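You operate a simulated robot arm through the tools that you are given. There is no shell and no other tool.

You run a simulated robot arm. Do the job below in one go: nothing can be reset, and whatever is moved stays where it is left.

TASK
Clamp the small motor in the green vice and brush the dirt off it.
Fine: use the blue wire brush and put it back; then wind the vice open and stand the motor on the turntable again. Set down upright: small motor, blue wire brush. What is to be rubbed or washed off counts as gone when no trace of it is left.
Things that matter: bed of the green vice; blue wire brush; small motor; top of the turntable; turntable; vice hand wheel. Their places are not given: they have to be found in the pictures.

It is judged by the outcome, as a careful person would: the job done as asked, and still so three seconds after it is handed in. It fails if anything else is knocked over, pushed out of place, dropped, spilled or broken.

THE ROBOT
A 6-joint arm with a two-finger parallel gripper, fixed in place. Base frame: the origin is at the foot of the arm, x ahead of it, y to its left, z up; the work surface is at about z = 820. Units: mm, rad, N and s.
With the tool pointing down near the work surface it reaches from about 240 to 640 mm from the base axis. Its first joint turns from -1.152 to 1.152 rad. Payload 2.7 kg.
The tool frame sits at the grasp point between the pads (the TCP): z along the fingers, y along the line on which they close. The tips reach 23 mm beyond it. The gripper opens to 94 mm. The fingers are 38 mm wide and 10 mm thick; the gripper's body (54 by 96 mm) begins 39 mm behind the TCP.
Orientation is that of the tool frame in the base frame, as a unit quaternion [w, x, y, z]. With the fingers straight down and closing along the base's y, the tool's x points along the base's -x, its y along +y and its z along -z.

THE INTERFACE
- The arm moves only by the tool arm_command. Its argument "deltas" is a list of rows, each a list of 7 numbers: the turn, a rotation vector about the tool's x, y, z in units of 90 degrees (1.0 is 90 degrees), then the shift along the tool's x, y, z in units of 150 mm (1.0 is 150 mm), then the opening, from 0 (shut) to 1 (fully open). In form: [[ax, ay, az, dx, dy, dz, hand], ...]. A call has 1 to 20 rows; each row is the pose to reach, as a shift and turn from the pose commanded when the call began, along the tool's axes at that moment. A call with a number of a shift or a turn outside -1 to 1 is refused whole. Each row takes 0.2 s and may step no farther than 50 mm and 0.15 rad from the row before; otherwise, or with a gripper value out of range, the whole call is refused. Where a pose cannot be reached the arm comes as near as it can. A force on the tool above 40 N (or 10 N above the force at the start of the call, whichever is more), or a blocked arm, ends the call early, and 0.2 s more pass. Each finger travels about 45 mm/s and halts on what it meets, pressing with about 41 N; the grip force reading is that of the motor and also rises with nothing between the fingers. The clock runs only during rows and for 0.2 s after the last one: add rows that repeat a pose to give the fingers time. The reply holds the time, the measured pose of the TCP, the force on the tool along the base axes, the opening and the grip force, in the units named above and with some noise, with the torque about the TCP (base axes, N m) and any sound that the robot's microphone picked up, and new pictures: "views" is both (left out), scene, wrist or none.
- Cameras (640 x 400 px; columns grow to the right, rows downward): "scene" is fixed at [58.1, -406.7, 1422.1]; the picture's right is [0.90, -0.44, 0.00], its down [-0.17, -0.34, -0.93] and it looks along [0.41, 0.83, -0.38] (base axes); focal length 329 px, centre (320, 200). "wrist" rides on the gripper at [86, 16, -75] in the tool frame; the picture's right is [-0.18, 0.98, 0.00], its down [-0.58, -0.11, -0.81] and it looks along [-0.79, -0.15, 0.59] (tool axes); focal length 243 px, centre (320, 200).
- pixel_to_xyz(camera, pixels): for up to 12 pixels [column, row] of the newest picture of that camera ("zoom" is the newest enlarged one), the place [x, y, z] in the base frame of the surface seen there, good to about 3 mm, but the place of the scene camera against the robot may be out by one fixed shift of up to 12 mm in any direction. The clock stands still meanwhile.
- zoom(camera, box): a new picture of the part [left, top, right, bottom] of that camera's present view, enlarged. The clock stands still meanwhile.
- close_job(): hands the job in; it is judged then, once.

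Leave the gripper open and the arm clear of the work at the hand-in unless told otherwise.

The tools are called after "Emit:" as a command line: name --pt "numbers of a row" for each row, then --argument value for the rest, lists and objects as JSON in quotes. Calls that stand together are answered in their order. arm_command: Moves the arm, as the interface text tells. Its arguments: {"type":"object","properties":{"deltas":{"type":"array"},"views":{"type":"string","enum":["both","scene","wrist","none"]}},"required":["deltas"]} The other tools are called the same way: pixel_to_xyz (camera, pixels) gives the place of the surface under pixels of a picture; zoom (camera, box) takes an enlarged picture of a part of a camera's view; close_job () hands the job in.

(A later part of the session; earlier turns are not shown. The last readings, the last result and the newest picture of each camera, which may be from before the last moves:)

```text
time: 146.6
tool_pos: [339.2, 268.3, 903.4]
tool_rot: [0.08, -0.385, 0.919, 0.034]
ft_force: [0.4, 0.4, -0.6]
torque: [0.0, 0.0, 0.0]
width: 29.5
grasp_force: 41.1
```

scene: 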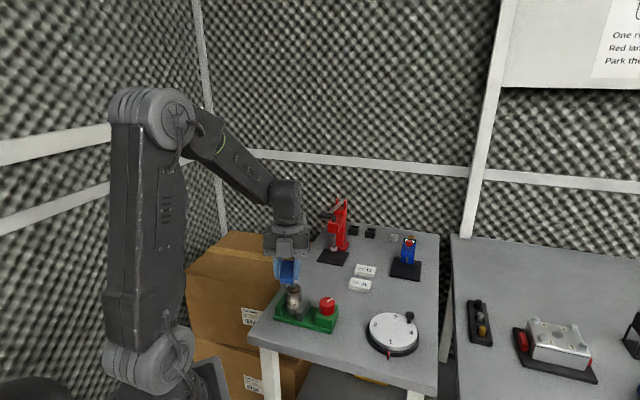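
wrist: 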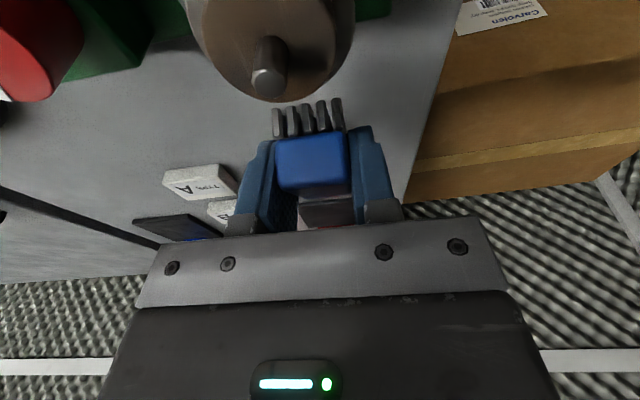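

Not quite touching yet. I'll inch further.

Emit:
arm_command --pt "0 0 0 0.005 0 -0.0009 0" --pt "0 0 0 0.01 0 -0.0018 0" --views "none"

Emit:
arm_command --pt "0 0 0 0.004 0 -0.0007 0" --pt "0 0 0 0.008 0 -0.0014 0" --views "none"

```text
time: 147.2
tool_pos: [337.5, 268.2, 901.5]
tool_rot: [0.08, -0.385, 0.919, 0.035]
ft_force: [0.7, 1.0, 0.4]
torque: [0.03, -0.03, -0.02]
width: 29.5
grasp_force: 41.0
```

```text
time: 147.8
tool_pos: [337.7, 267.7, 902.1]
tool_rot: [0.08, -0.385, 0.919, 0.034]
ft_force: [1.0, -0.1, -1.0]
torque: [0.04, -0.02, -0.04]
width: 29.4
grasp_force: 41.1
```

In contact. Fast strokes on the far side with a small creep forward.

Emit:
arm_command --pt "0 0 0 0.0079 0 0.0324 0" --pt "0 0 0 0.0145 0 0.0652 0" --pt "0 0 0 0.0025 0 -0.0072 0" --pt "0 0 0 -0.0094 0 -0.0796 0" --pt "0 0 0 0.0041 0 -0.0075 0" --pt "0 0 0 0.0176 0 0.0646 0" --pt "0 0 0 0.0056 0 -0.0078 0" --pt "0 0 0 -0.0063 0 -0.0802 0" --pt "0 0 0 0.0072 0 -0.0081 0" --pt "0 0 0 0.0208 0 0.0641 0" --pt "0 0 0 0.0088 0 -0.0083 0" --pt "0 0 0 -0.0031 0 -0.0807 0" --pt "0 0 0 0.0104 0 -0.0086 0" --pt "0 0 0 0.024 0 0.0635 0" --pt "0 0 0 0.0119 0 -0.0089 0" --pt "0 0 0 0.0 0 -0.0813 0" --pt "0 0 0 0.0135 0 -0.0092 0" --pt "0 0 0 0.0271 0 0.063 0" --pt "0 0 0 0.0151 0 -0.0095 0" --pt "0 0 0 0.0164 0 -0.003 0" --views "scene"

Emit:
zoom --camera "scene" --box '[284, 282, 310, 320]'

Emit:
zoom --camera "scene" --box '[284, 292, 302, 310]'

```text
time: 152.0
tool_pos: [334.9, 266.1, 901.9]
tool_rot: [0.081, -0.385, 0.919, 0.034]
ft_force: [-0.1, -0.1, -0.6]
torque: [0.02, 0.02, 0.01]
width: 29.8
grasp_force: 41.5
```

scene: 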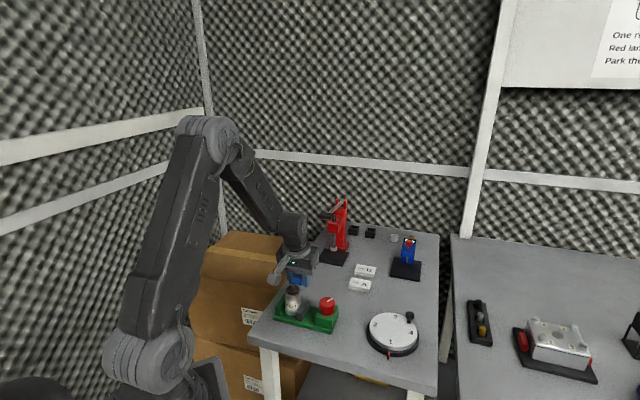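

```text
10.53 times, centred on (297, 301) of scene
```

zoom: 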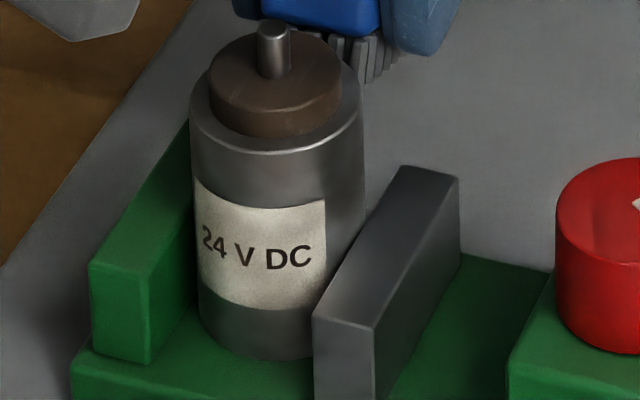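

```text
16.00 times, centred on (293, 301) of scene
```

zoom: 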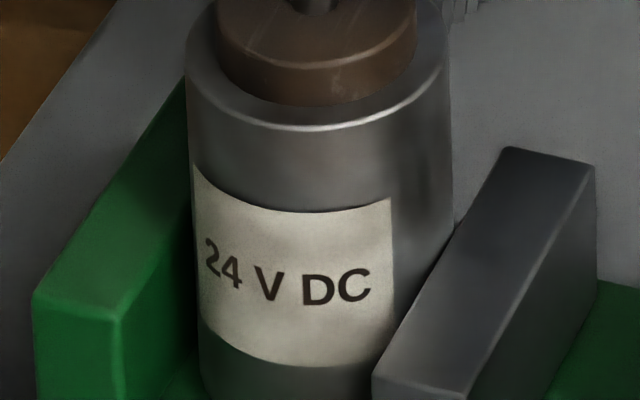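

That cleaned the near label too, so the fading is global; only a faint trace is left. I'll continue here with another set: first inch to contact.

Emit:
arm_command --pt "0 0 0 0.004 0 -0.0007 0" --pt "0 0 0 0.008 0 -0.0014 0" --views "none"

Emit:
arm_command --pt "0 0 0 0.0079 0 0.0324 0" --pt "0 0 0 0.0145 0 0.0652 0" --pt "0 0 0 0.0025 0 -0.0072 0" --pt "0 0 0 -0.0094 0 -0.0796 0" --pt "0 0 0 0.0041 0 -0.0075 0" --pt "0 0 0 0.0176 0 0.0646 0" --pt "0 0 0 0.0056 0 -0.0078 0" --pt "0 0 0 -0.0063 0 -0.0802 0" --pt "0 0 0 0.0072 0 -0.0081 0" --pt "0 0 0 0.0208 0 0.0641 0" --pt "0 0 0 0.0088 0 -0.0083 0" --pt "0 0 0 -0.0031 0 -0.0807 0" --pt "0 0 0 0.0104 0 -0.0086 0" --pt "0 0 0 0.024 0 0.0635 0" --pt "0 0 0 0.0119 0 -0.0089 0" --pt "0 0 0 0.0 0 -0.0813 0" --pt "0 0 0 0.0135 0 -0.0092 0" --pt "0 0 0 0.0271 0 0.063 0" --pt "0 0 0 0.0151 0 -0.0095 0" --pt "0 0 0 0.0164 0 -0.003 0" --views "both"

Emit:
zoom --camera "scene" --box '[284, 282, 310, 320]'

Emit:
zoom --camera "scene" --box '[284, 292, 302, 310]'

Emit:
zoom --camera "wrist" --box '[200, 0, 440, 150]'

```text
time: 152.6
tool_pos: [334.5, 264.0, 902.1]
tool_rot: [0.081, -0.386, 0.918, 0.035]
ft_force: [0.4, 0.3, -0.8]
torque: [0.02, -0.03, 0.0]
width: 29.4
grasp_force: 40.8
```

```text
time: 156.8
tool_pos: [332.4, 263.2, 901.7]
tool_rot: [0.081, -0.385, 0.919, 0.034]
ft_force: [0.7, 1.6, -0.1]
torque: [0.03, 0.02, 0.02]
width: 29.6
grasp_force: 40.5
```

scene: 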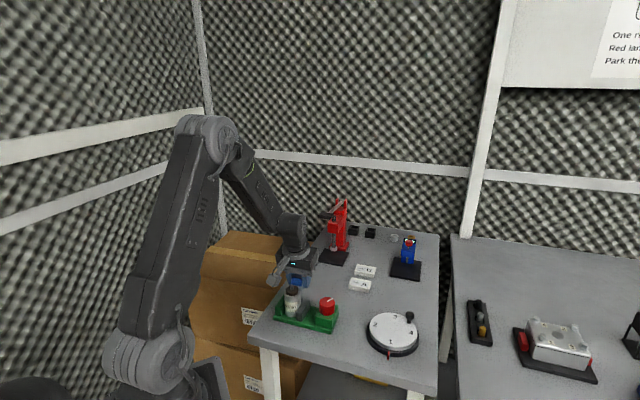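
wrist: 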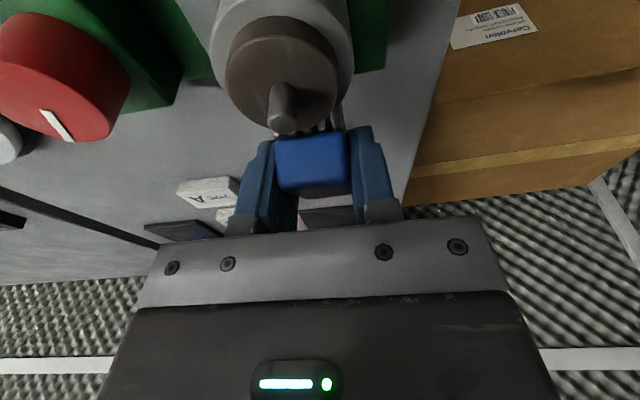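

```text
10.53 times, centred on (297, 301) of scene
```

zoom: 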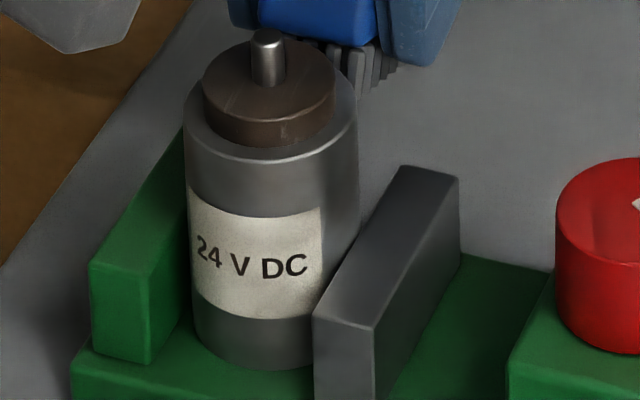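

```text
16.00 times, centred on (293, 301) of scene
```

zoom: 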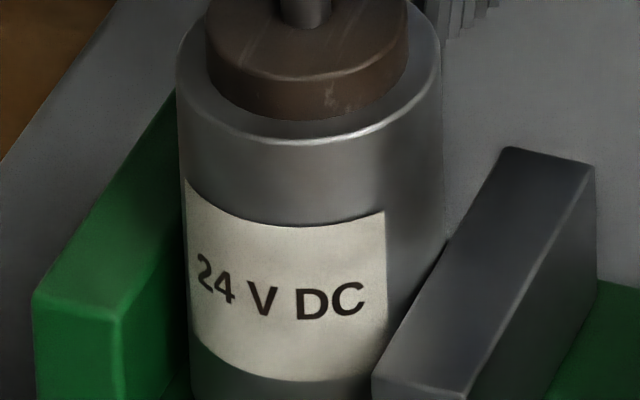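

```text
2.67 times, centred on (320, 75) of wrist
```

zoom: 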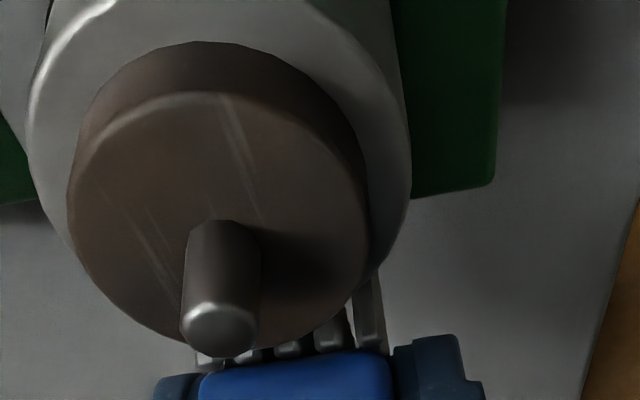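

The body and label look clean and metallic now. To be sure no faint film is left (the cap is still losing its brown tint), I'll do another set from here with less creep.

Emit:
arm_command --pt "0 0 0 0.0068 0 0.0326 0" --pt "0 0 0 0.0129 0 0.0654 0" --pt "0 0 0 0.0005 0 -0.0069 0" --pt "0 0 0 -0.0119 0 -0.0791 0" --pt "0 0 0 0.0011 0 -0.007 0" --pt "0 0 0 0.0141 0 0.0652 0" --pt "0 0 0 0.0017 0 -0.0071 0" --pt "0 0 0 -0.0107 0 -0.0794 0" --pt "0 0 0 0.0023 0 -0.0072 0" --pt "0 0 0 0.0153 0 0.065 0" --pt "0 0 0 0.0029 0 -0.0073 0" --pt "0 0 0 -0.0095 0 -0.0796 0" --pt "0 0 0 0.0035 0 -0.0074 0" --pt "0 0 0 0.0165 0 0.0648 0" --pt "0 0 0 0.0041 0 -0.0075 0" --pt "0 0 0 -0.0083 0 -0.0798 0" --pt "0 0 0 0.0047 0 -0.0076 0" --pt "0 0 0 0.0177 0 0.0646 0" --pt "0 0 0 0.0053 0 -0.0077 0" --pt "0 0 0 0.006 0 -0.001 0" --views "both"

Emit:
zoom --camera "scene" --box '[284, 282, 310, 320]'

Emit:
zoom --camera "wrist" --box '[200, 0, 440, 150]'

```text
time: 161.0
tool_pos: [331.9, 261.8, 901.0]
tool_rot: [0.08, -0.386, 0.918, 0.034]
ft_force: [-0.2, 0.4, -0.9]
torque: [0.05, -0.02, -0.03]
width: 29.4
grasp_force: 41.0
```

scene: 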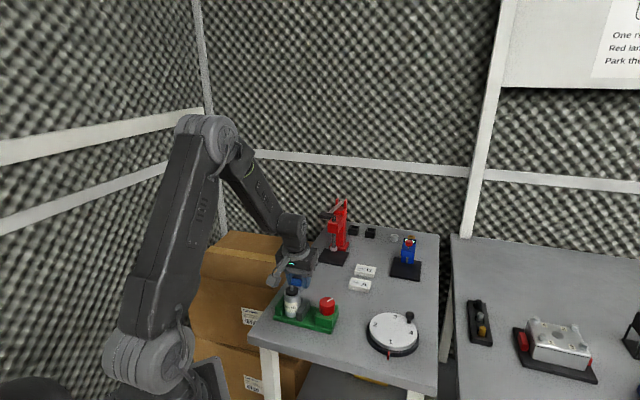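
wrist: 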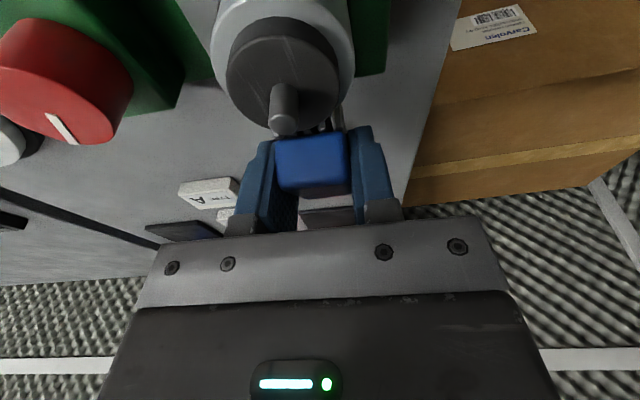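

```text
10.53 times, centred on (297, 301) of scene
```

zoom: 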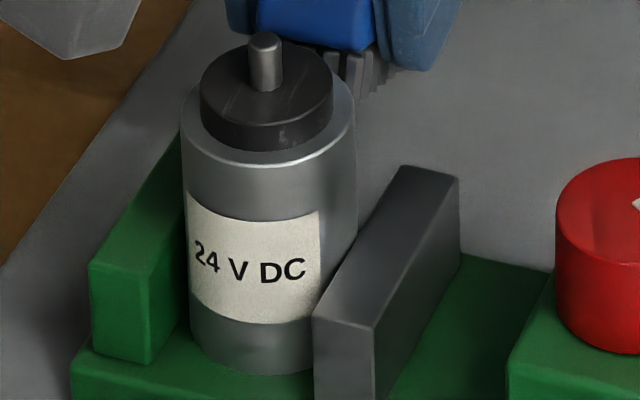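

```text
2.67 times, centred on (320, 75) of wrist
```

zoom: 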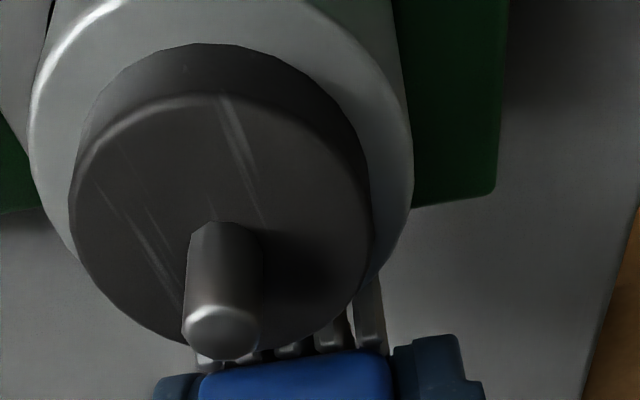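

The cap turned from brown to dark grey: the dirt is practically gone. One more set as a safety margin.

Emit:
arm_command --pt "0 0 0 0.0108 0 0.0326 0" --pt "0 0 0 0.0169 0 0.0654 0" --pt "0 0 0 0.0045 0 -0.0069 0" --pt "0 0 0 -0.0079 0 -0.0791 0" --pt "0 0 0 0.0051 0 -0.007 0" --pt "0 0 0 0.0181 0 0.0652 0" --pt "0 0 0 0.0057 0 -0.0071 0" --pt "0 0 0 -0.0067 0 -0.0794 0" --pt "0 0 0 0.0063 0 -0.0072 0" --pt "0 0 0 0.0193 0 0.065 0" --pt "0 0 0 0.0069 0 -0.0073 0" --pt "0 0 0 -0.0055 0 -0.0796 0" --pt "0 0 0 0.0075 0 -0.0074 0" --pt "0 0 0 0.0205 0 0.0648 0" --pt "0 0 0 0.0081 0 -0.0075 0" --pt "0 0 0 -0.0043 0 -0.0798 0" --pt "0 0 0 0.0087 0 -0.0076 0" --pt "0 0 0 0.0217 0 0.0646 0" --pt "0 0 0 0.0093 0 -0.0077 0" --pt "0 0 0 0.0095 0 -0.001 0" --views "none"

Emit:
arm_command --pt "0 0 0 -0.05 0 0.009 0" --pt "0 0 0 -0.12 0 0.021 0" --pt "0 0 0 -0.14 0 -0.11 0" --pt "0 0 0 -0.165 0 -0.25 0" --pt "0 0 0 -0.19 0 -0.39 0" --pt "0 0 0 -0.215 0 -0.53 0" --pt "0 0 0 -0.235 0 -0.65 0" --pt "0 0 0 -0.235 0 -0.65 0" --views "both"

Emit:
zoom --camera "scene" --box '[284, 282, 310, 320]'

Emit:
zoom --camera "scene" --box '[255, 235, 345, 335]'

```text
time: 165.2
tool_pos: [329.8, 261.5, 902.3]
tool_rot: [0.081, -0.385, 0.919, 0.035]
ft_force: [-0.2, -0.5, -0.8]
torque: [0.02, 0.0, 0.0]
width: 29.6
grasp_force: 40.8
```

```text
time: 167.0
tool_pos: [343.5, 274.3, 1003.1]
tool_rot: [0.08, -0.385, 0.919, 0.035]
ft_force: [0.1, -0.6, -0.9]
torque: [0.01, 0.04, -0.04]
width: 29.6
grasp_force: 41.0
```

scene: 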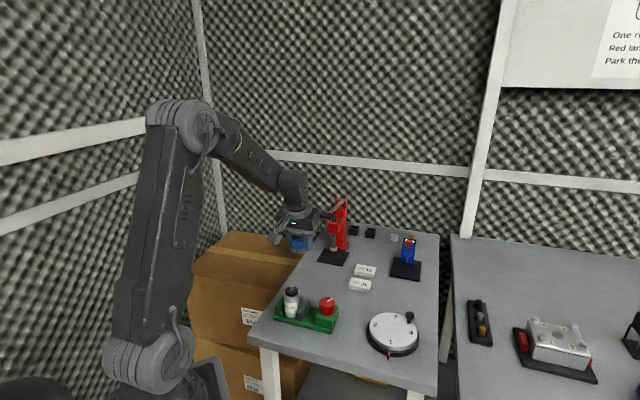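
wrist: 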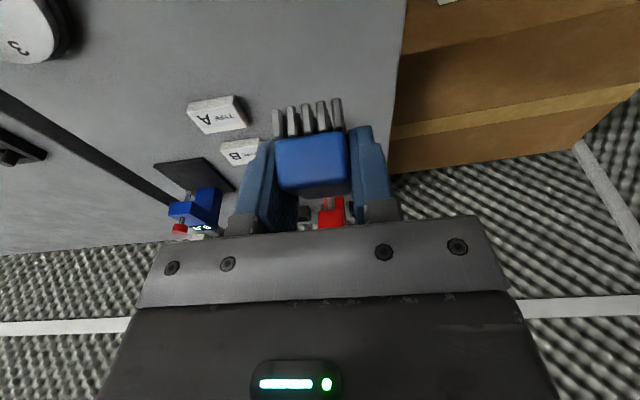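

```text
10.53 times, centred on (297, 301) of scene
```

zoom: 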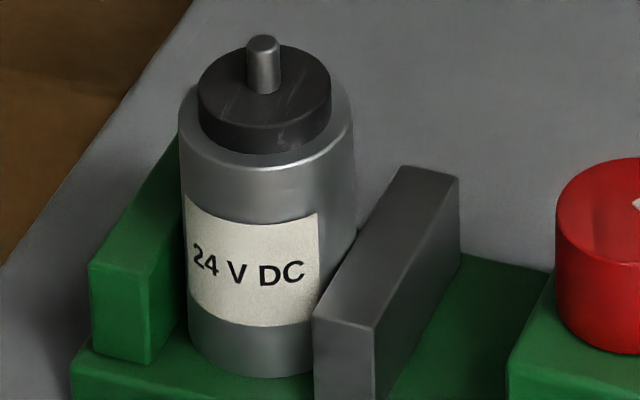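

```text
4.00 times, centred on (300, 285) of scene
```

zoom: 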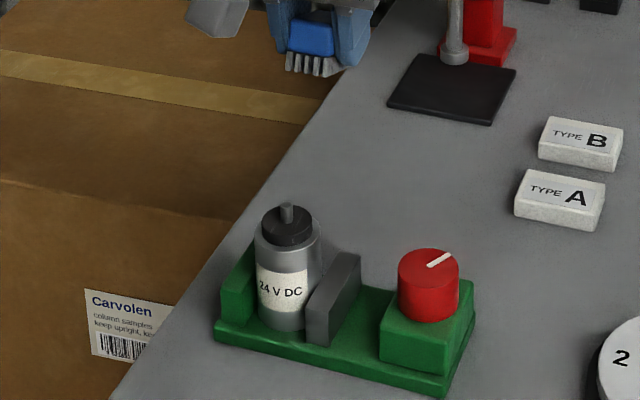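

The motor is spotless. Now the brush goes back: I'll turn the tool clockwise to heading 135° while carrying it toward its original place, staying high.

Emit:
arm_command --pt "0.0145 0 0.082 -0.019 -0.059 0.003 0" --pt "0.029 0 0.164 -0.038 -0.118 0.007 0" --pt "0.0435 0 0.246 -0.058 -0.177 0.01 0" --pt "0.058 0 0.328 -0.077 -0.236 0.013 0" --pt "0.0725 0 0.41 -0.096 -0.295 0.017 0" --pt "0.087 0 0.492 -0.115 -0.354 0.02 0" --pt "0.1015 0 0.575 -0.134 -0.413 0.023 0" --pt "0.116 0 0.657 -0.153 -0.472 0.027 0" --pt "0.1305 0 0.739 -0.172 -0.531 0.03 0" --pt "0.145 0 0.821 -0.192 -0.59 0.033 0" --pt "0.1595 0 0.903 -0.211 -0.649 0.037 0" --pt "0.174 0 0.985 -0.23 -0.708 0.04 0" --pt "0.174 0 0.985 -0.23 -0.708 0.04 0" --views "none"

```text
time: 169.8
tool_pos: [444.7, 224.8, 1004.5]
tool_rot: [0.081, 0.379, 0.921, -0.033]
ft_force: [0.7, -0.8, -0.2]
torque: [-0.02, 0.01, -0.02]
width: 29.4
grasp_force: 40.6
```

Now the 20° back-tilt to the pick attitude, moving to above the brush's place at z≈930.

Emit:
arm_command --pt "0 -0.045 0 -0.027 0.01 0.1 0" --pt "0 -0.09 0 -0.055 0.019 0.21 0" --pt "0 -0.135 0 -0.082 0.029 0.32 0" --pt "0 -0.18 0 -0.11 0.038 0.42 0" --pt "0 -0.222 0 -0.137 0.048 0.528 0" --pt "0 -0.222 0 -0.137 0.048 0.528 0"

Emit:
zoom --camera "scene" --box '[310, 230, 400, 310]'

Emit:
zoom --camera "wrist" --box '[220, 20, 420, 220]'

```text
time: 171.2
tool_pos: [474.0, 205.8, 928.3]
tool_rot: [0.239, 0.366, 0.894, -0.099]
ft_force: [0.6, -0.2, -0.4]
torque: [-0.01, -0.03, -0.05]
width: 29.4
grasp_force: 41.2
```

scene: 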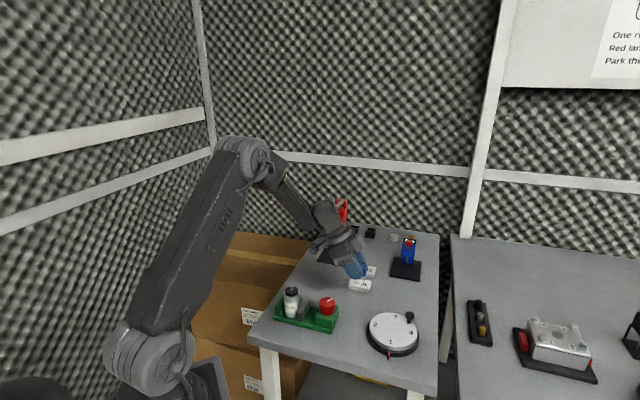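
wrist: 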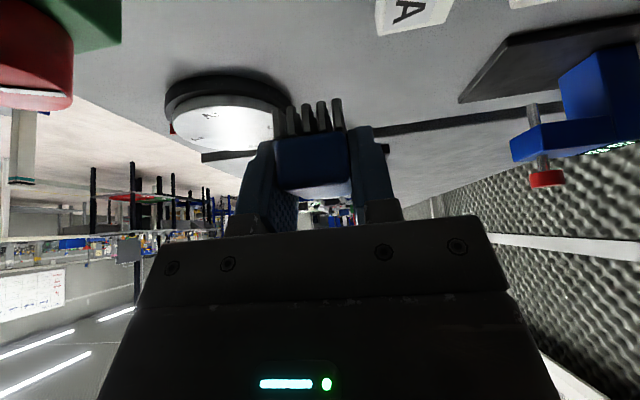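

```text
5.00 times, centred on (355, 270) of scene
```

zoom: 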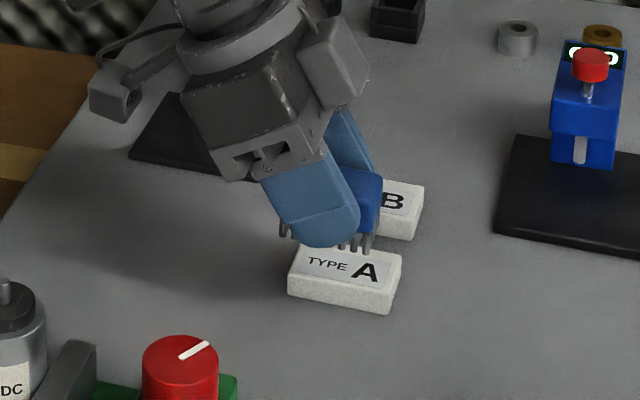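

```text
2.00 times, centred on (320, 120) of wrist
```

zoom: 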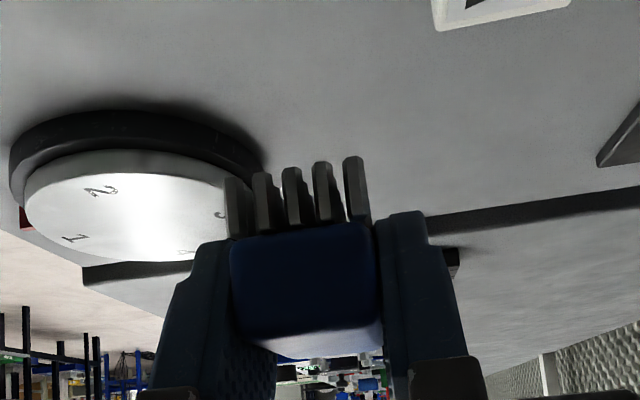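

I'll zoom in closely on the brush to check that it still hangs level.

Emit:
zoom --camera "scene" --box '[340, 250, 370, 285]'

Emit:
pixel_to_xyz --camera "zoom" --pixels '[[240, 250], [420, 270], [400, 260], [300, 270], [350, 275], [420, 150], [440, 200]]'

```text
11.43 times, centred on (355, 268) of scene
```

zoom: 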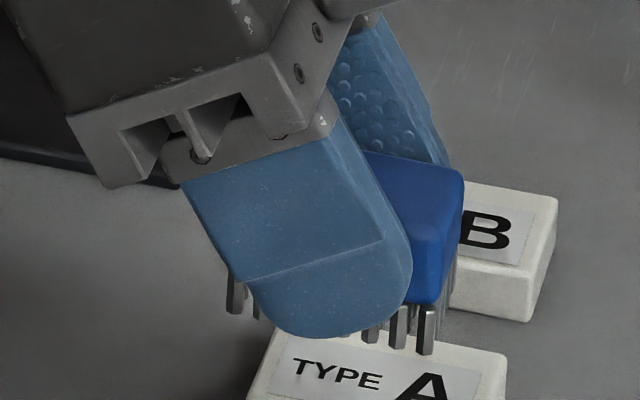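

```text
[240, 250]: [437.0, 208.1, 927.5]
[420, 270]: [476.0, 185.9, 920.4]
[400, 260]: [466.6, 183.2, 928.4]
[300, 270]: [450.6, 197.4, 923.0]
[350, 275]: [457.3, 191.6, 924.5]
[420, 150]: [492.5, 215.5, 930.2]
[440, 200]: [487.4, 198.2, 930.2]
```

The brush is level within 1–2°. I'll lower it to just above the table.

Emit:
arm_command --pt "0 0 0 0.04 0 0.069 0" --pt "0 0 0 0.09 0 0.155 0" --pt "0 0 0 0.14 0 0.242 0" --pt "0 0 0 0.19 0 0.328 0" --pt "0 0 0 0.22 0 0.38 0" --pt "0 0 0 0.241 0 0.416 0" --pt "0 0 0 0.241 0 0.416 0"

Emit:
zoom --camera "scene" --box '[335, 270, 375, 310]'

Emit:
zoom --camera "wrist" --box '[220, 20, 420, 220]'

```text
time: 172.8
tool_pos: [471.9, 206.8, 857.7]
tool_rot: [0.239, 0.367, 0.894, -0.098]
ft_force: [-0.7, 0.0, -1.3]
torque: [0.02, 0.01, 0.0]
width: 29.3
grasp_force: 40.8
```

scene: 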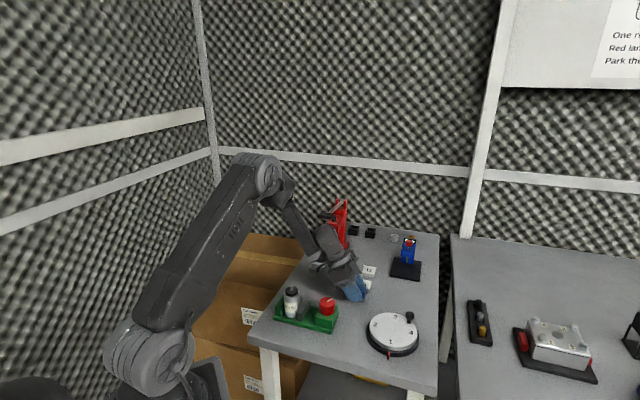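
wrist: 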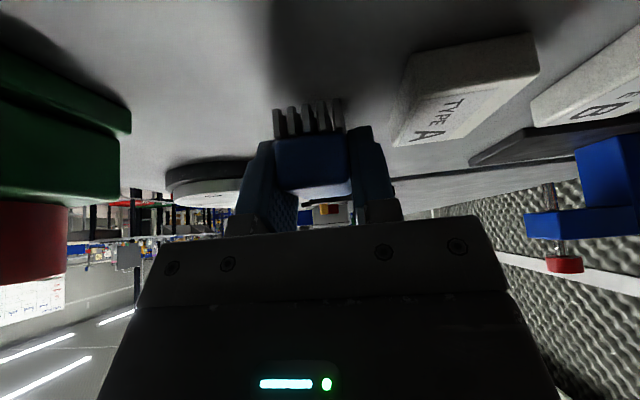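

```text
10.00 times, centred on (355, 290) of scene
```

zoom: 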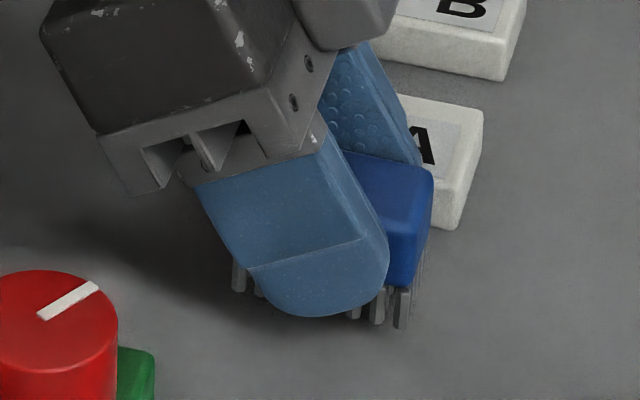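

```text
2.00 times, centred on (320, 120) of wrist
```

zoom: 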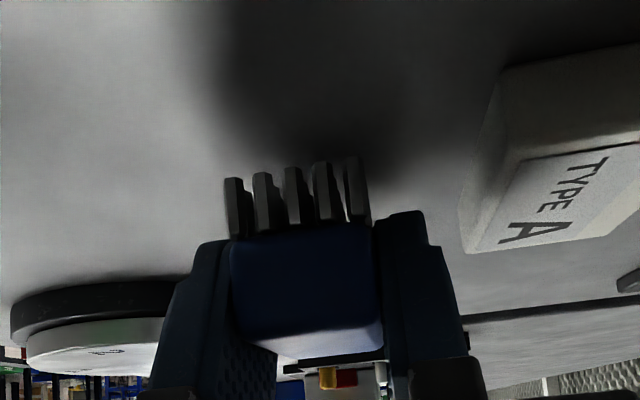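

The bristle tips are a few millimetres above the table, at the original spot in the picture. I'll inch down and watch the force.

Emit:
arm_command --pt "0 0 0 0.0067 0 0.0115 0" --pt "0 0 0 0.0134 0 0.0231 0" --pt "0 0 0 0.0168 0 0.0289 0" --views "none"

Emit:
arm_command --pt "0 0 0 0.0034 0 0.0058 0" --pt "0 0 0 0.0067 0 0.0115 0" --views "none"

```text
time: 173.6
tool_pos: [473.5, 206.4, 851.2]
tool_rot: [0.239, 0.366, 0.894, -0.098]
ft_force: [0.4, -0.1, 0.2]
torque: [0.03, 0.0, 0.02]
width: 29.5
grasp_force: 40.8
```

```text
time: 174.2
tool_pos: [471.8, 205.0, 850.3]
tool_rot: [0.24, 0.365, 0.894, -0.097]
ft_force: [-0.2, 0.2, -0.7]
torque: [-0.03, 0.0, 0.03]
width: 29.7
grasp_force: 40.8
```

No contact yet. Further millimetre steps.

Emit:
arm_command --pt "0 0 0 0.0034 0 0.0058 0" --pt "0 0 0 0.0067 0 0.0115 0" --views "none"

Emit:
zoom --camera "scene" --box '[335, 270, 375, 310]'

```text
time: 174.8
tool_pos: [472.5, 206.1, 850.5]
tool_rot: [0.24, 0.366, 0.894, -0.098]
ft_force: [-4.1, -0.7, 10.4]
torque: [-0.29, -0.13, -0.1]
width: 29.6
grasp_force: 41.2
```

```text
10.00 times, centred on (355, 290) of scene
```

zoom: 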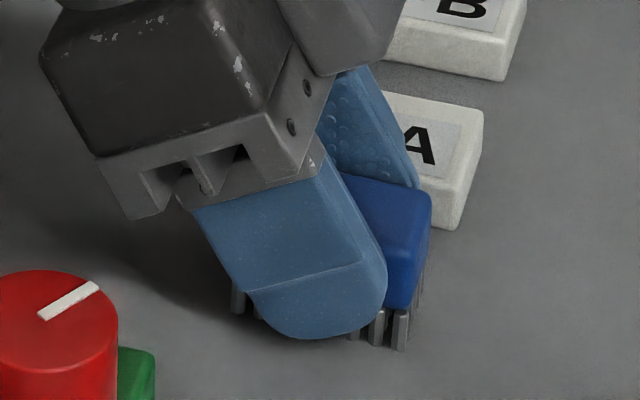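

Contact at 10 N: the brush stands on the table. I'll open the fingers slowly.

Emit:
arm_command --pt "0 0 0 0 0 0 0.33" --pt "0 0 0 0 0 0 0.37" --pt "0 0 0 0 0 0 0.41" --pt "0 0 0 0 0 0 0.45" --pt "0 0 0 0 0 0 0.45"

Emit:
zoom --camera "scene" --box '[335, 270, 375, 310]'

Emit:
zoom --camera "wrist" --box '[220, 20, 420, 220]'

```text
time: 176.0
tool_pos: [473.7, 206.0, 849.6]
tool_rot: [0.24, 0.366, 0.894, -0.097]
ft_force: [6.2, 7.7, 15.1]
torque: [0.06, 0.05, 0.05]
width: 38.1
grasp_force: 0.0
```

scene: 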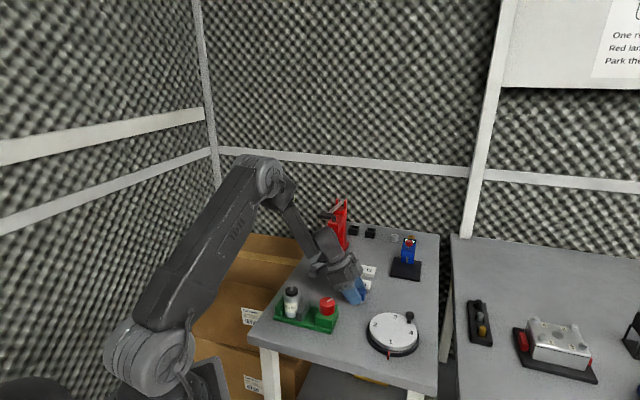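
wrist: 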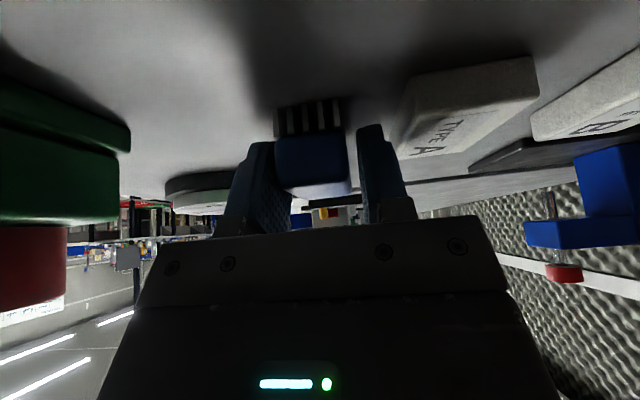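

```text
10.00 times, centred on (355, 290) of scene
```

zoom: 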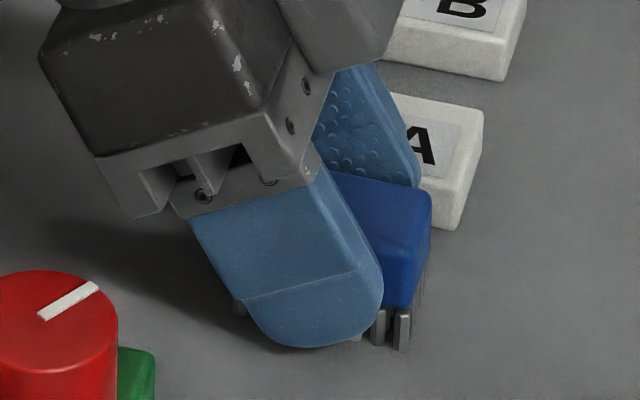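

```text
2.00 times, centred on (320, 120) of wrist
```

zoom: 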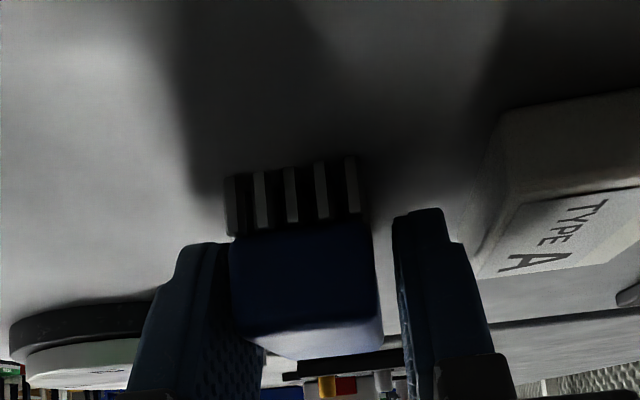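

The brush is free but the finger tips press the table a bit (15 N). I'll rise 3 mm at once, then continue straight up.

Emit:
arm_command --pt "0 0 0 -0.0067 0 -0.0115 0.41" --pt "0 0 0 -0.0134 0 -0.0231 0.41" --pt "0 0 0 -0.0134 0 -0.0231 0.43"

Emit:
zoom --camera "scene" --box '[335, 270, 375, 310]'

Emit:
zoom --camera "wrist" --box '[220, 20, 420, 220]'

```text
time: 176.8
tool_pos: [472.3, 205.6, 852.6]
tool_rot: [0.238, 0.367, 0.894, -0.099]
ft_force: [-0.3, 0.5, 0.0]
torque: [-0.02, 0.02, 0.01]
width: 40.4
grasp_force: 0.0
```

scene: 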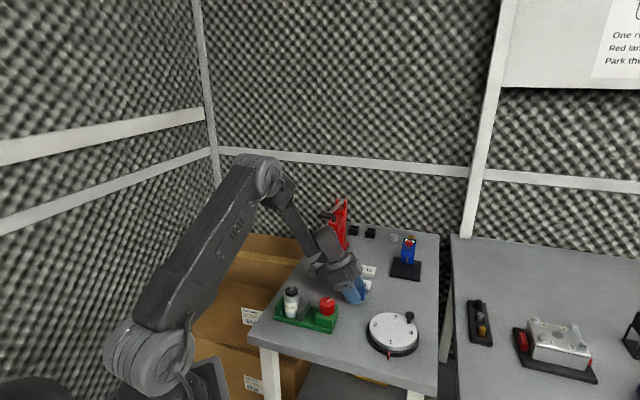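
wrist: 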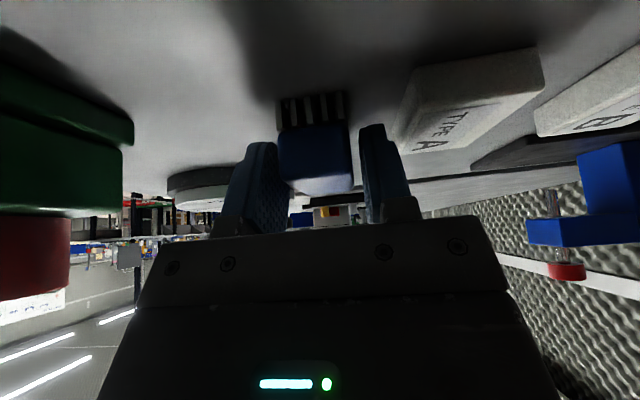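

```text
10.00 times, centred on (355, 290) of scene
```

zoom: 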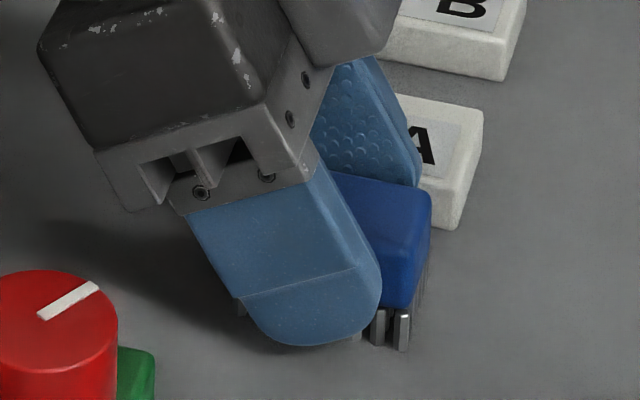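

```text
2.00 times, centred on (320, 120) of wrist
```

zoom: 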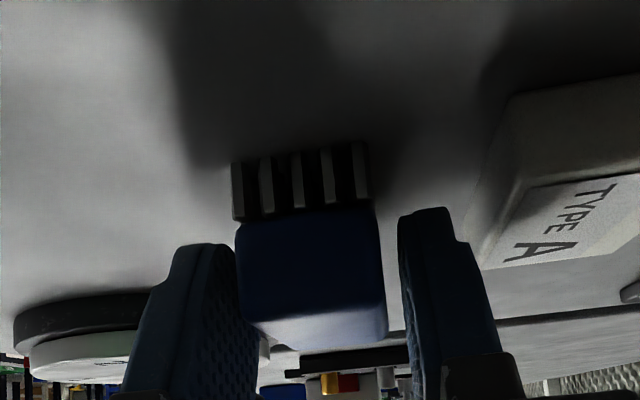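

All forces are zero; the left finger is nearly touching the brush, so I'll shift 2 mm to centre and then rise straight up.

Emit:
arm_command --pt "0 0 0 0 -0.012 0 0.44" --pt "0 0 0 0 -0.014 0 0.46" --pt "0 0 0 -0.0134 -0.014 -0.0231 0.46" --pt "0 0 0 -0.035 -0.014 -0.06 0.46" --pt "0 0 0 -0.08 -0.014 -0.138 0.46" --pt "0 0 0 -0.13 -0.014 -0.225 0.46" --pt "0 0 0 -0.2 -0.014 -0.346 0.5" --pt "0 0 0 -0.28 -0.014 -0.485 0.6" --pt "0 0 0 -0.36 -0.014 -0.624 0.7" --pt "0 0 0 -0.36 -0.014 -0.624 0.8"

Emit:
zoom --camera "scene" --box '[325, 255, 395, 315]'

```text
time: 179.0
tool_pos: [471.0, 205.5, 961.4]
tool_rot: [0.24, 0.365, 0.894, -0.097]
ft_force: [0.1, 0.3, -0.1]
torque: [0.01, -0.02, 0.01]
width: 75.1
grasp_force: 0.0
```

scene: 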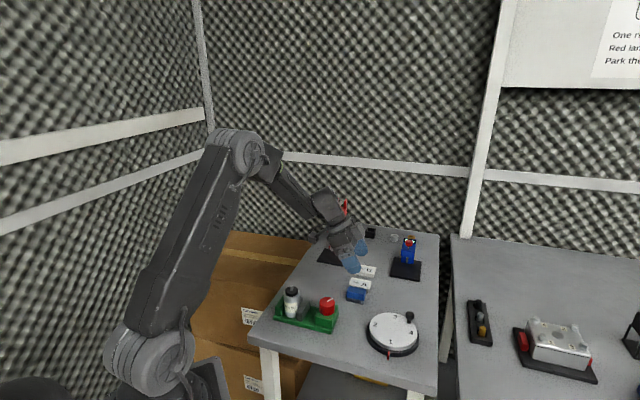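
wrist: 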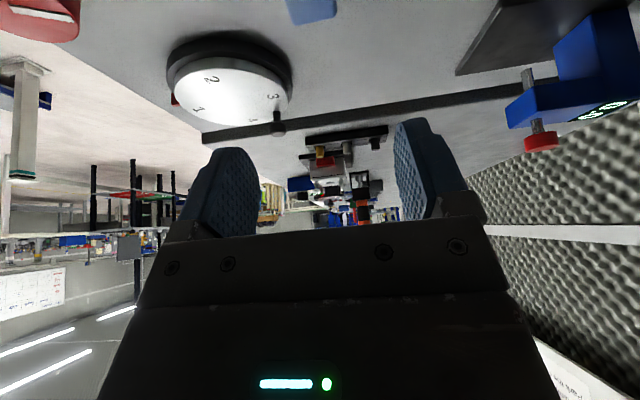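

```text
6.67 times, centred on (360, 285) of scene
```

zoom: 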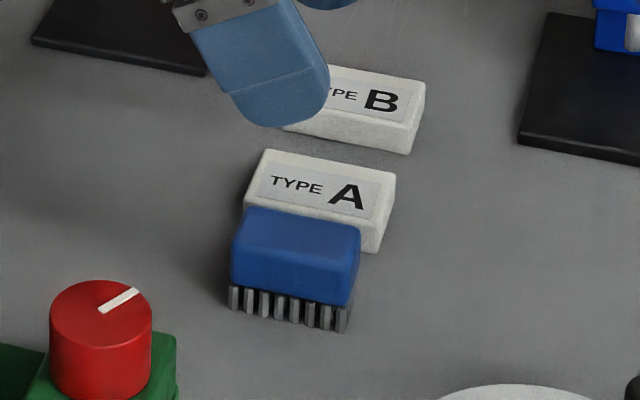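

The brush stands upright in its original place. Next the vice: I'll bring the tool upright again and move toward the wheel.

Emit:
arm_command --pt "0 0.067 0 -0.006 -0.05 -0.06 0.8" --pt "0 0.133 0 -0.012 -0.1 -0.12 0.8" --pt "0 0.2 0 -0.018 -0.15 -0.17 0.8" --pt "0 0.267 0 -0.025 -0.2 -0.23 0.8" --pt "0 0.333 0 -0.031 -0.259 -0.29 0.8" --pt "0 0.333 0 -0.031 -0.259 -0.29 0.8" --views "none"

```text
time: 180.4
tool_pos: [430.3, 188.8, 1000.8]
tool_rot: [-0.001, 0.379, 0.925, 0.001]
ft_force: [0.3, -0.6, -1.1]
torque: [0.06, -0.01, -0.02]
width: 75.3
grasp_force: 0.1
```

Turning to heading 172° and moving above the wheel.

Emit:
arm_command --pt "0 0 -0.081 0.038 -0.09 0.05 0.8" --pt "0 0 -0.162 0.076 -0.18 0.1 0.8" --pt "0 0 -0.243 0.114 -0.27 0.16 0.8" --pt "0 0 -0.324 0.152 -0.36 0.22 0.8" --pt "0 0 -0.406 0.19 -0.451 0.27 0.8" --pt "0 0 -0.406 0.19 -0.451 0.27 0.8"

Emit:
zoom --camera "wrist" --box '[220, 0, 420, 200]'

Emit:
pixel_to_xyz --camera "wrist" --pixels '[[320, 110], [325, 100], [305, 110], [345, 110], [325, 125], [325, 85]]'

```text
time: 181.8
tool_pos: [363.1, 159.7, 958.4]
tool_rot: [0.001, 0.068, 0.998, -0.001]
ft_force: [0.9, -0.3, 0.2]
torque: [0.03, 0.01, -0.02]
width: 75.0
grasp_force: 0.0
```

scene: 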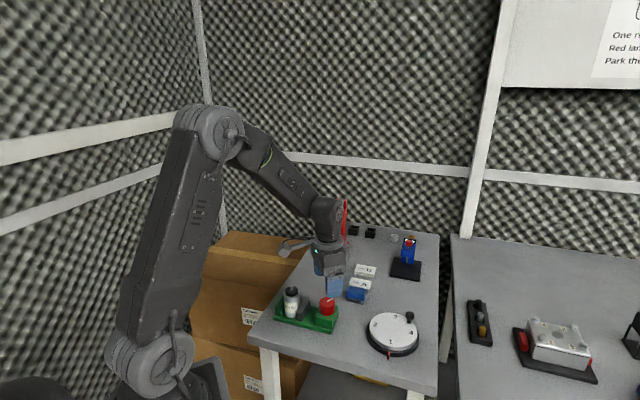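
wrist: 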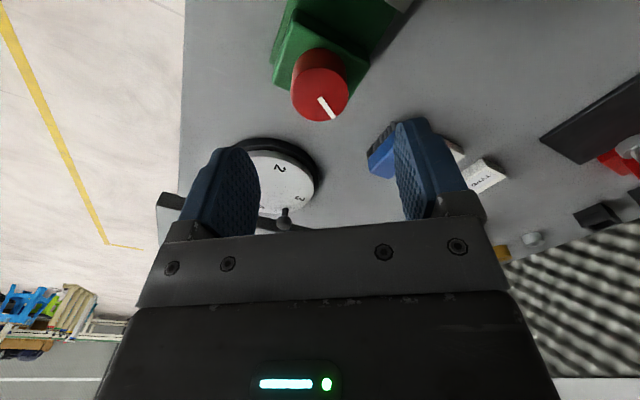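

```text
2.00 times, centred on (320, 100) of wrist
```

zoom: 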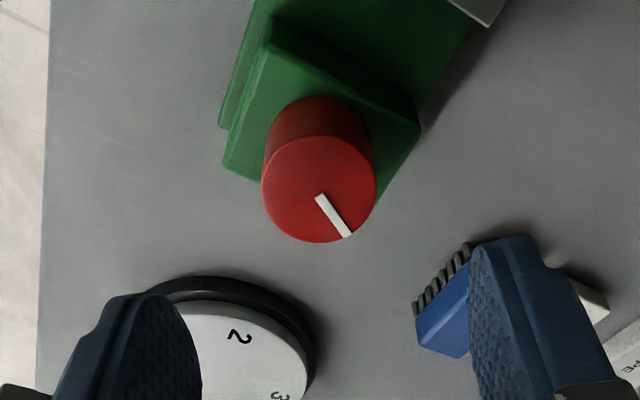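

```text
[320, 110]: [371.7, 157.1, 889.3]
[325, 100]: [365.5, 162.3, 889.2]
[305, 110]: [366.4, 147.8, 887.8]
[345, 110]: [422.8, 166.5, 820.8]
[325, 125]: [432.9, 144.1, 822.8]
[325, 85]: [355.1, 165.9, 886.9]
```

The wheel is centred under the fingers, near (361.5,160.5). I'll lower to z≈888 and close on it.

Emit:
arm_command --pt "0 0 0 0.004 0.003 0.1 0.8" --pt "0 0 0 0.008 0.005 0.22 0.8" --pt "0 0 0 0.008 0.005 0.34 0.8" --pt "0 0 0 0.008 0.005 0.42 0.8" --pt "0 0 0 0.008 0.005 0.47 0.8" --pt "0 0 0 0.008 0.005 0.47 0.8" --pt "0 0 0 0.008 0.005 0.47 0.6" --pt "0 0 0 0.008 0.005 0.47 0.45" --pt "0 0 0 0.008 0.005 0.47 0" --pt "0 0 0 0.008 0.005 0.47 0" --pt "0 0 0 0.008 0.005 0.47 0" --pt "0 0 0 0.008 0.005 0.47 0"

Emit:
zoom --camera "scene" --box '[255, 255, 355, 340]'

```text
time: 184.4
tool_pos: [361.5, 160.5, 889.1]
tool_rot: [-0.002, 0.07, 0.998, -0.001]
ft_force: [2.9, -34.2, 6.4]
torque: [-0.49, 0.27, -0.02]
width: 37.6
grasp_force: 45.0
```

scene: 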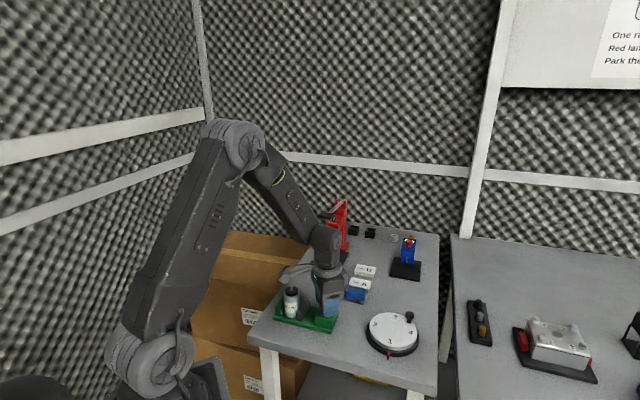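
wrist: 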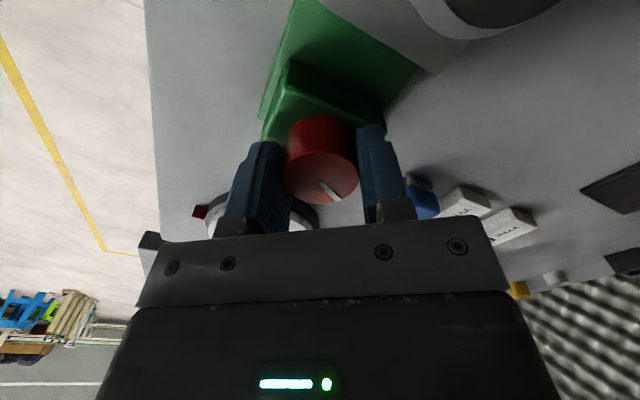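

```text
4.71 times, centred on (305, 298) of scene
```

zoom: 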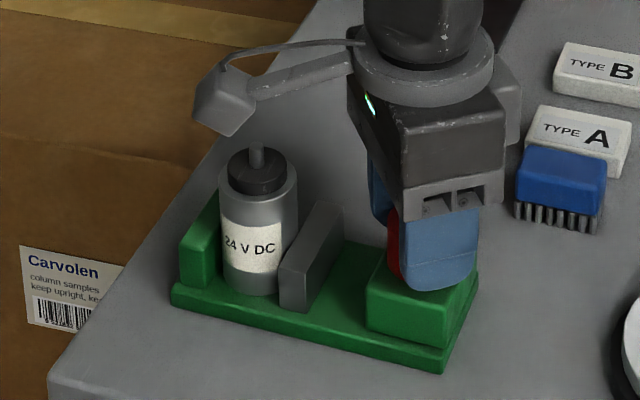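

Gripped, but with a 34 N side force; I'll relieve this with a 1.5 mm shift in −y before turning counter‑clockwise.

Emit:
arm_command --pt "0 0 0 0 -0.006 0 0" --pt "0 0 0 0 -0.01 0 0" --views "none"

```text
time: 185.0
tool_pos: [361.3, 160.7, 889.0]
tool_rot: [-0.001, 0.069, 0.998, 0.0]
ft_force: [4.8, -20.6, -4.2]
torque: [-0.23, 1.16, -0.04]
width: 37.6
grasp_force: 45.6
```

Better (−21 N). A bit more shift while turning counter‑clockwise about 40°.

Emit:
arm_command --pt "0 0 0 0 -0.008 0 0" --pt "0 0 -0.07 0 -0.01 0 0" --pt "0 0 -0.15 0 -0.01 0 0" --pt "0 0 -0.23 0 -0.01 0 0" --pt "0 0 -0.31 0 -0.01 0 0" --pt "0 0 -0.39 0 -0.01 0 0" --pt "0 0 -0.45 0 -0.01 0 0"

Emit:
zoom --camera "scene" --box '[255, 255, 355, 340]'

```text
time: 186.7
tool_pos: [363.0, 159.1, 890.2]
tool_rot: [0.0, -0.282, 0.96, 0.001]
ft_force: [2.2, 5.8, -2.2]
torque: [-0.61, 0.52, 0.03]
width: 37.8
grasp_force: 45.5
stopped in row 7: the force on the tool passed its limit at 40 N (the readings are from after the stop); the commanded pose is now the measured one
```

scene: 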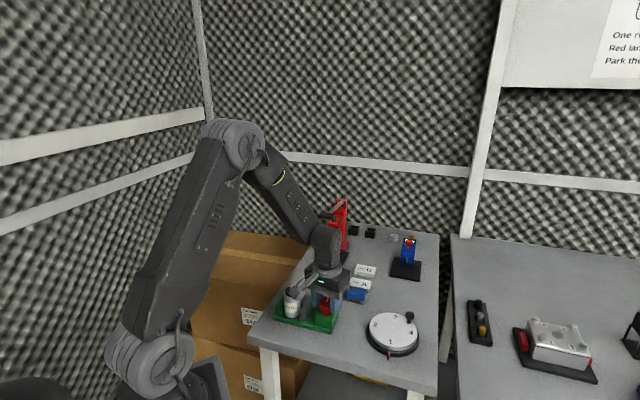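
wrist: 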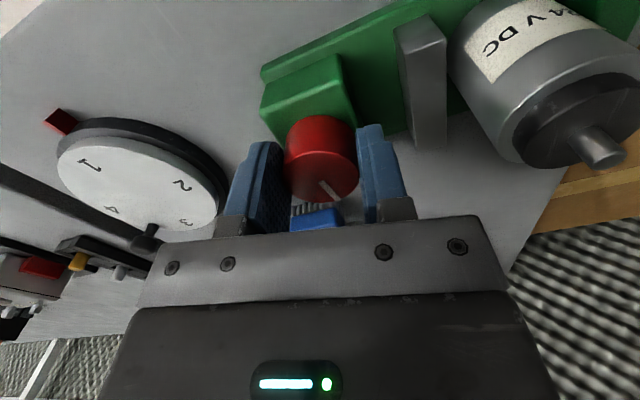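

```text
4.71 times, centred on (305, 298) of scene
```

zoom: 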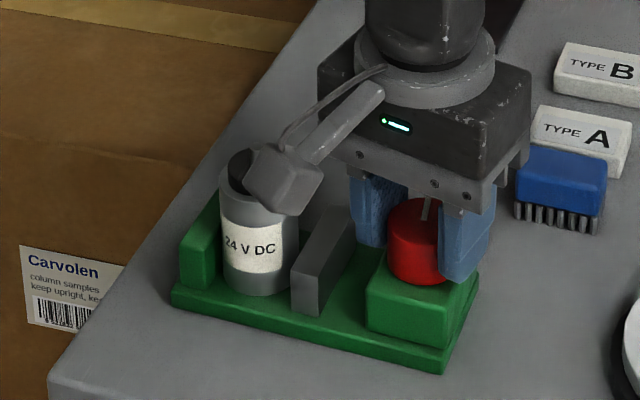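

The jaw is opening, with a visible gap now; a side force stopped the last row. The commanded pose is reset to the measured one, so I'll go on in smaller turns.

Emit:
arm_command --pt "0 0 -0.07 0 0 0 0" --pt "0 0 -0.14 0 0 0 0" --pt "0 0 -0.21 0 0 0 0" --pt "0 0 -0.28 0 0 0 0" --views "none"

```text
time: 187.7
tool_pos: [362.0, 159.4, 889.4]
tool_rot: [0.0, -0.484, 0.875, 0.0]
ft_force: [12.8, 0.9, -6.8]
torque: [-0.78, 0.45, -0.02]
width: 37.7
grasp_force: 45.0
```

Fine so far (13 N). Continue with a small correction.

Emit:
arm_command --pt "0 0 -0.07 -0.001 -0.003 0 0" --pt "0 0 -0.14 -0.002 -0.004 0 0" --pt "0 0 -0.21 -0.002 -0.004 0 0" --pt "0 0 -0.28 -0.002 -0.004 0 0" --views "none"

```text
time: 188.7
tool_pos: [364.4, 159.0, 889.3]
tool_rot: [0.0, -0.664, 0.748, 0.001]
ft_force: [8.9, -0.9, -10.1]
torque: [0.86, -0.57, -0.04]
width: 37.6
grasp_force: 45.2
```

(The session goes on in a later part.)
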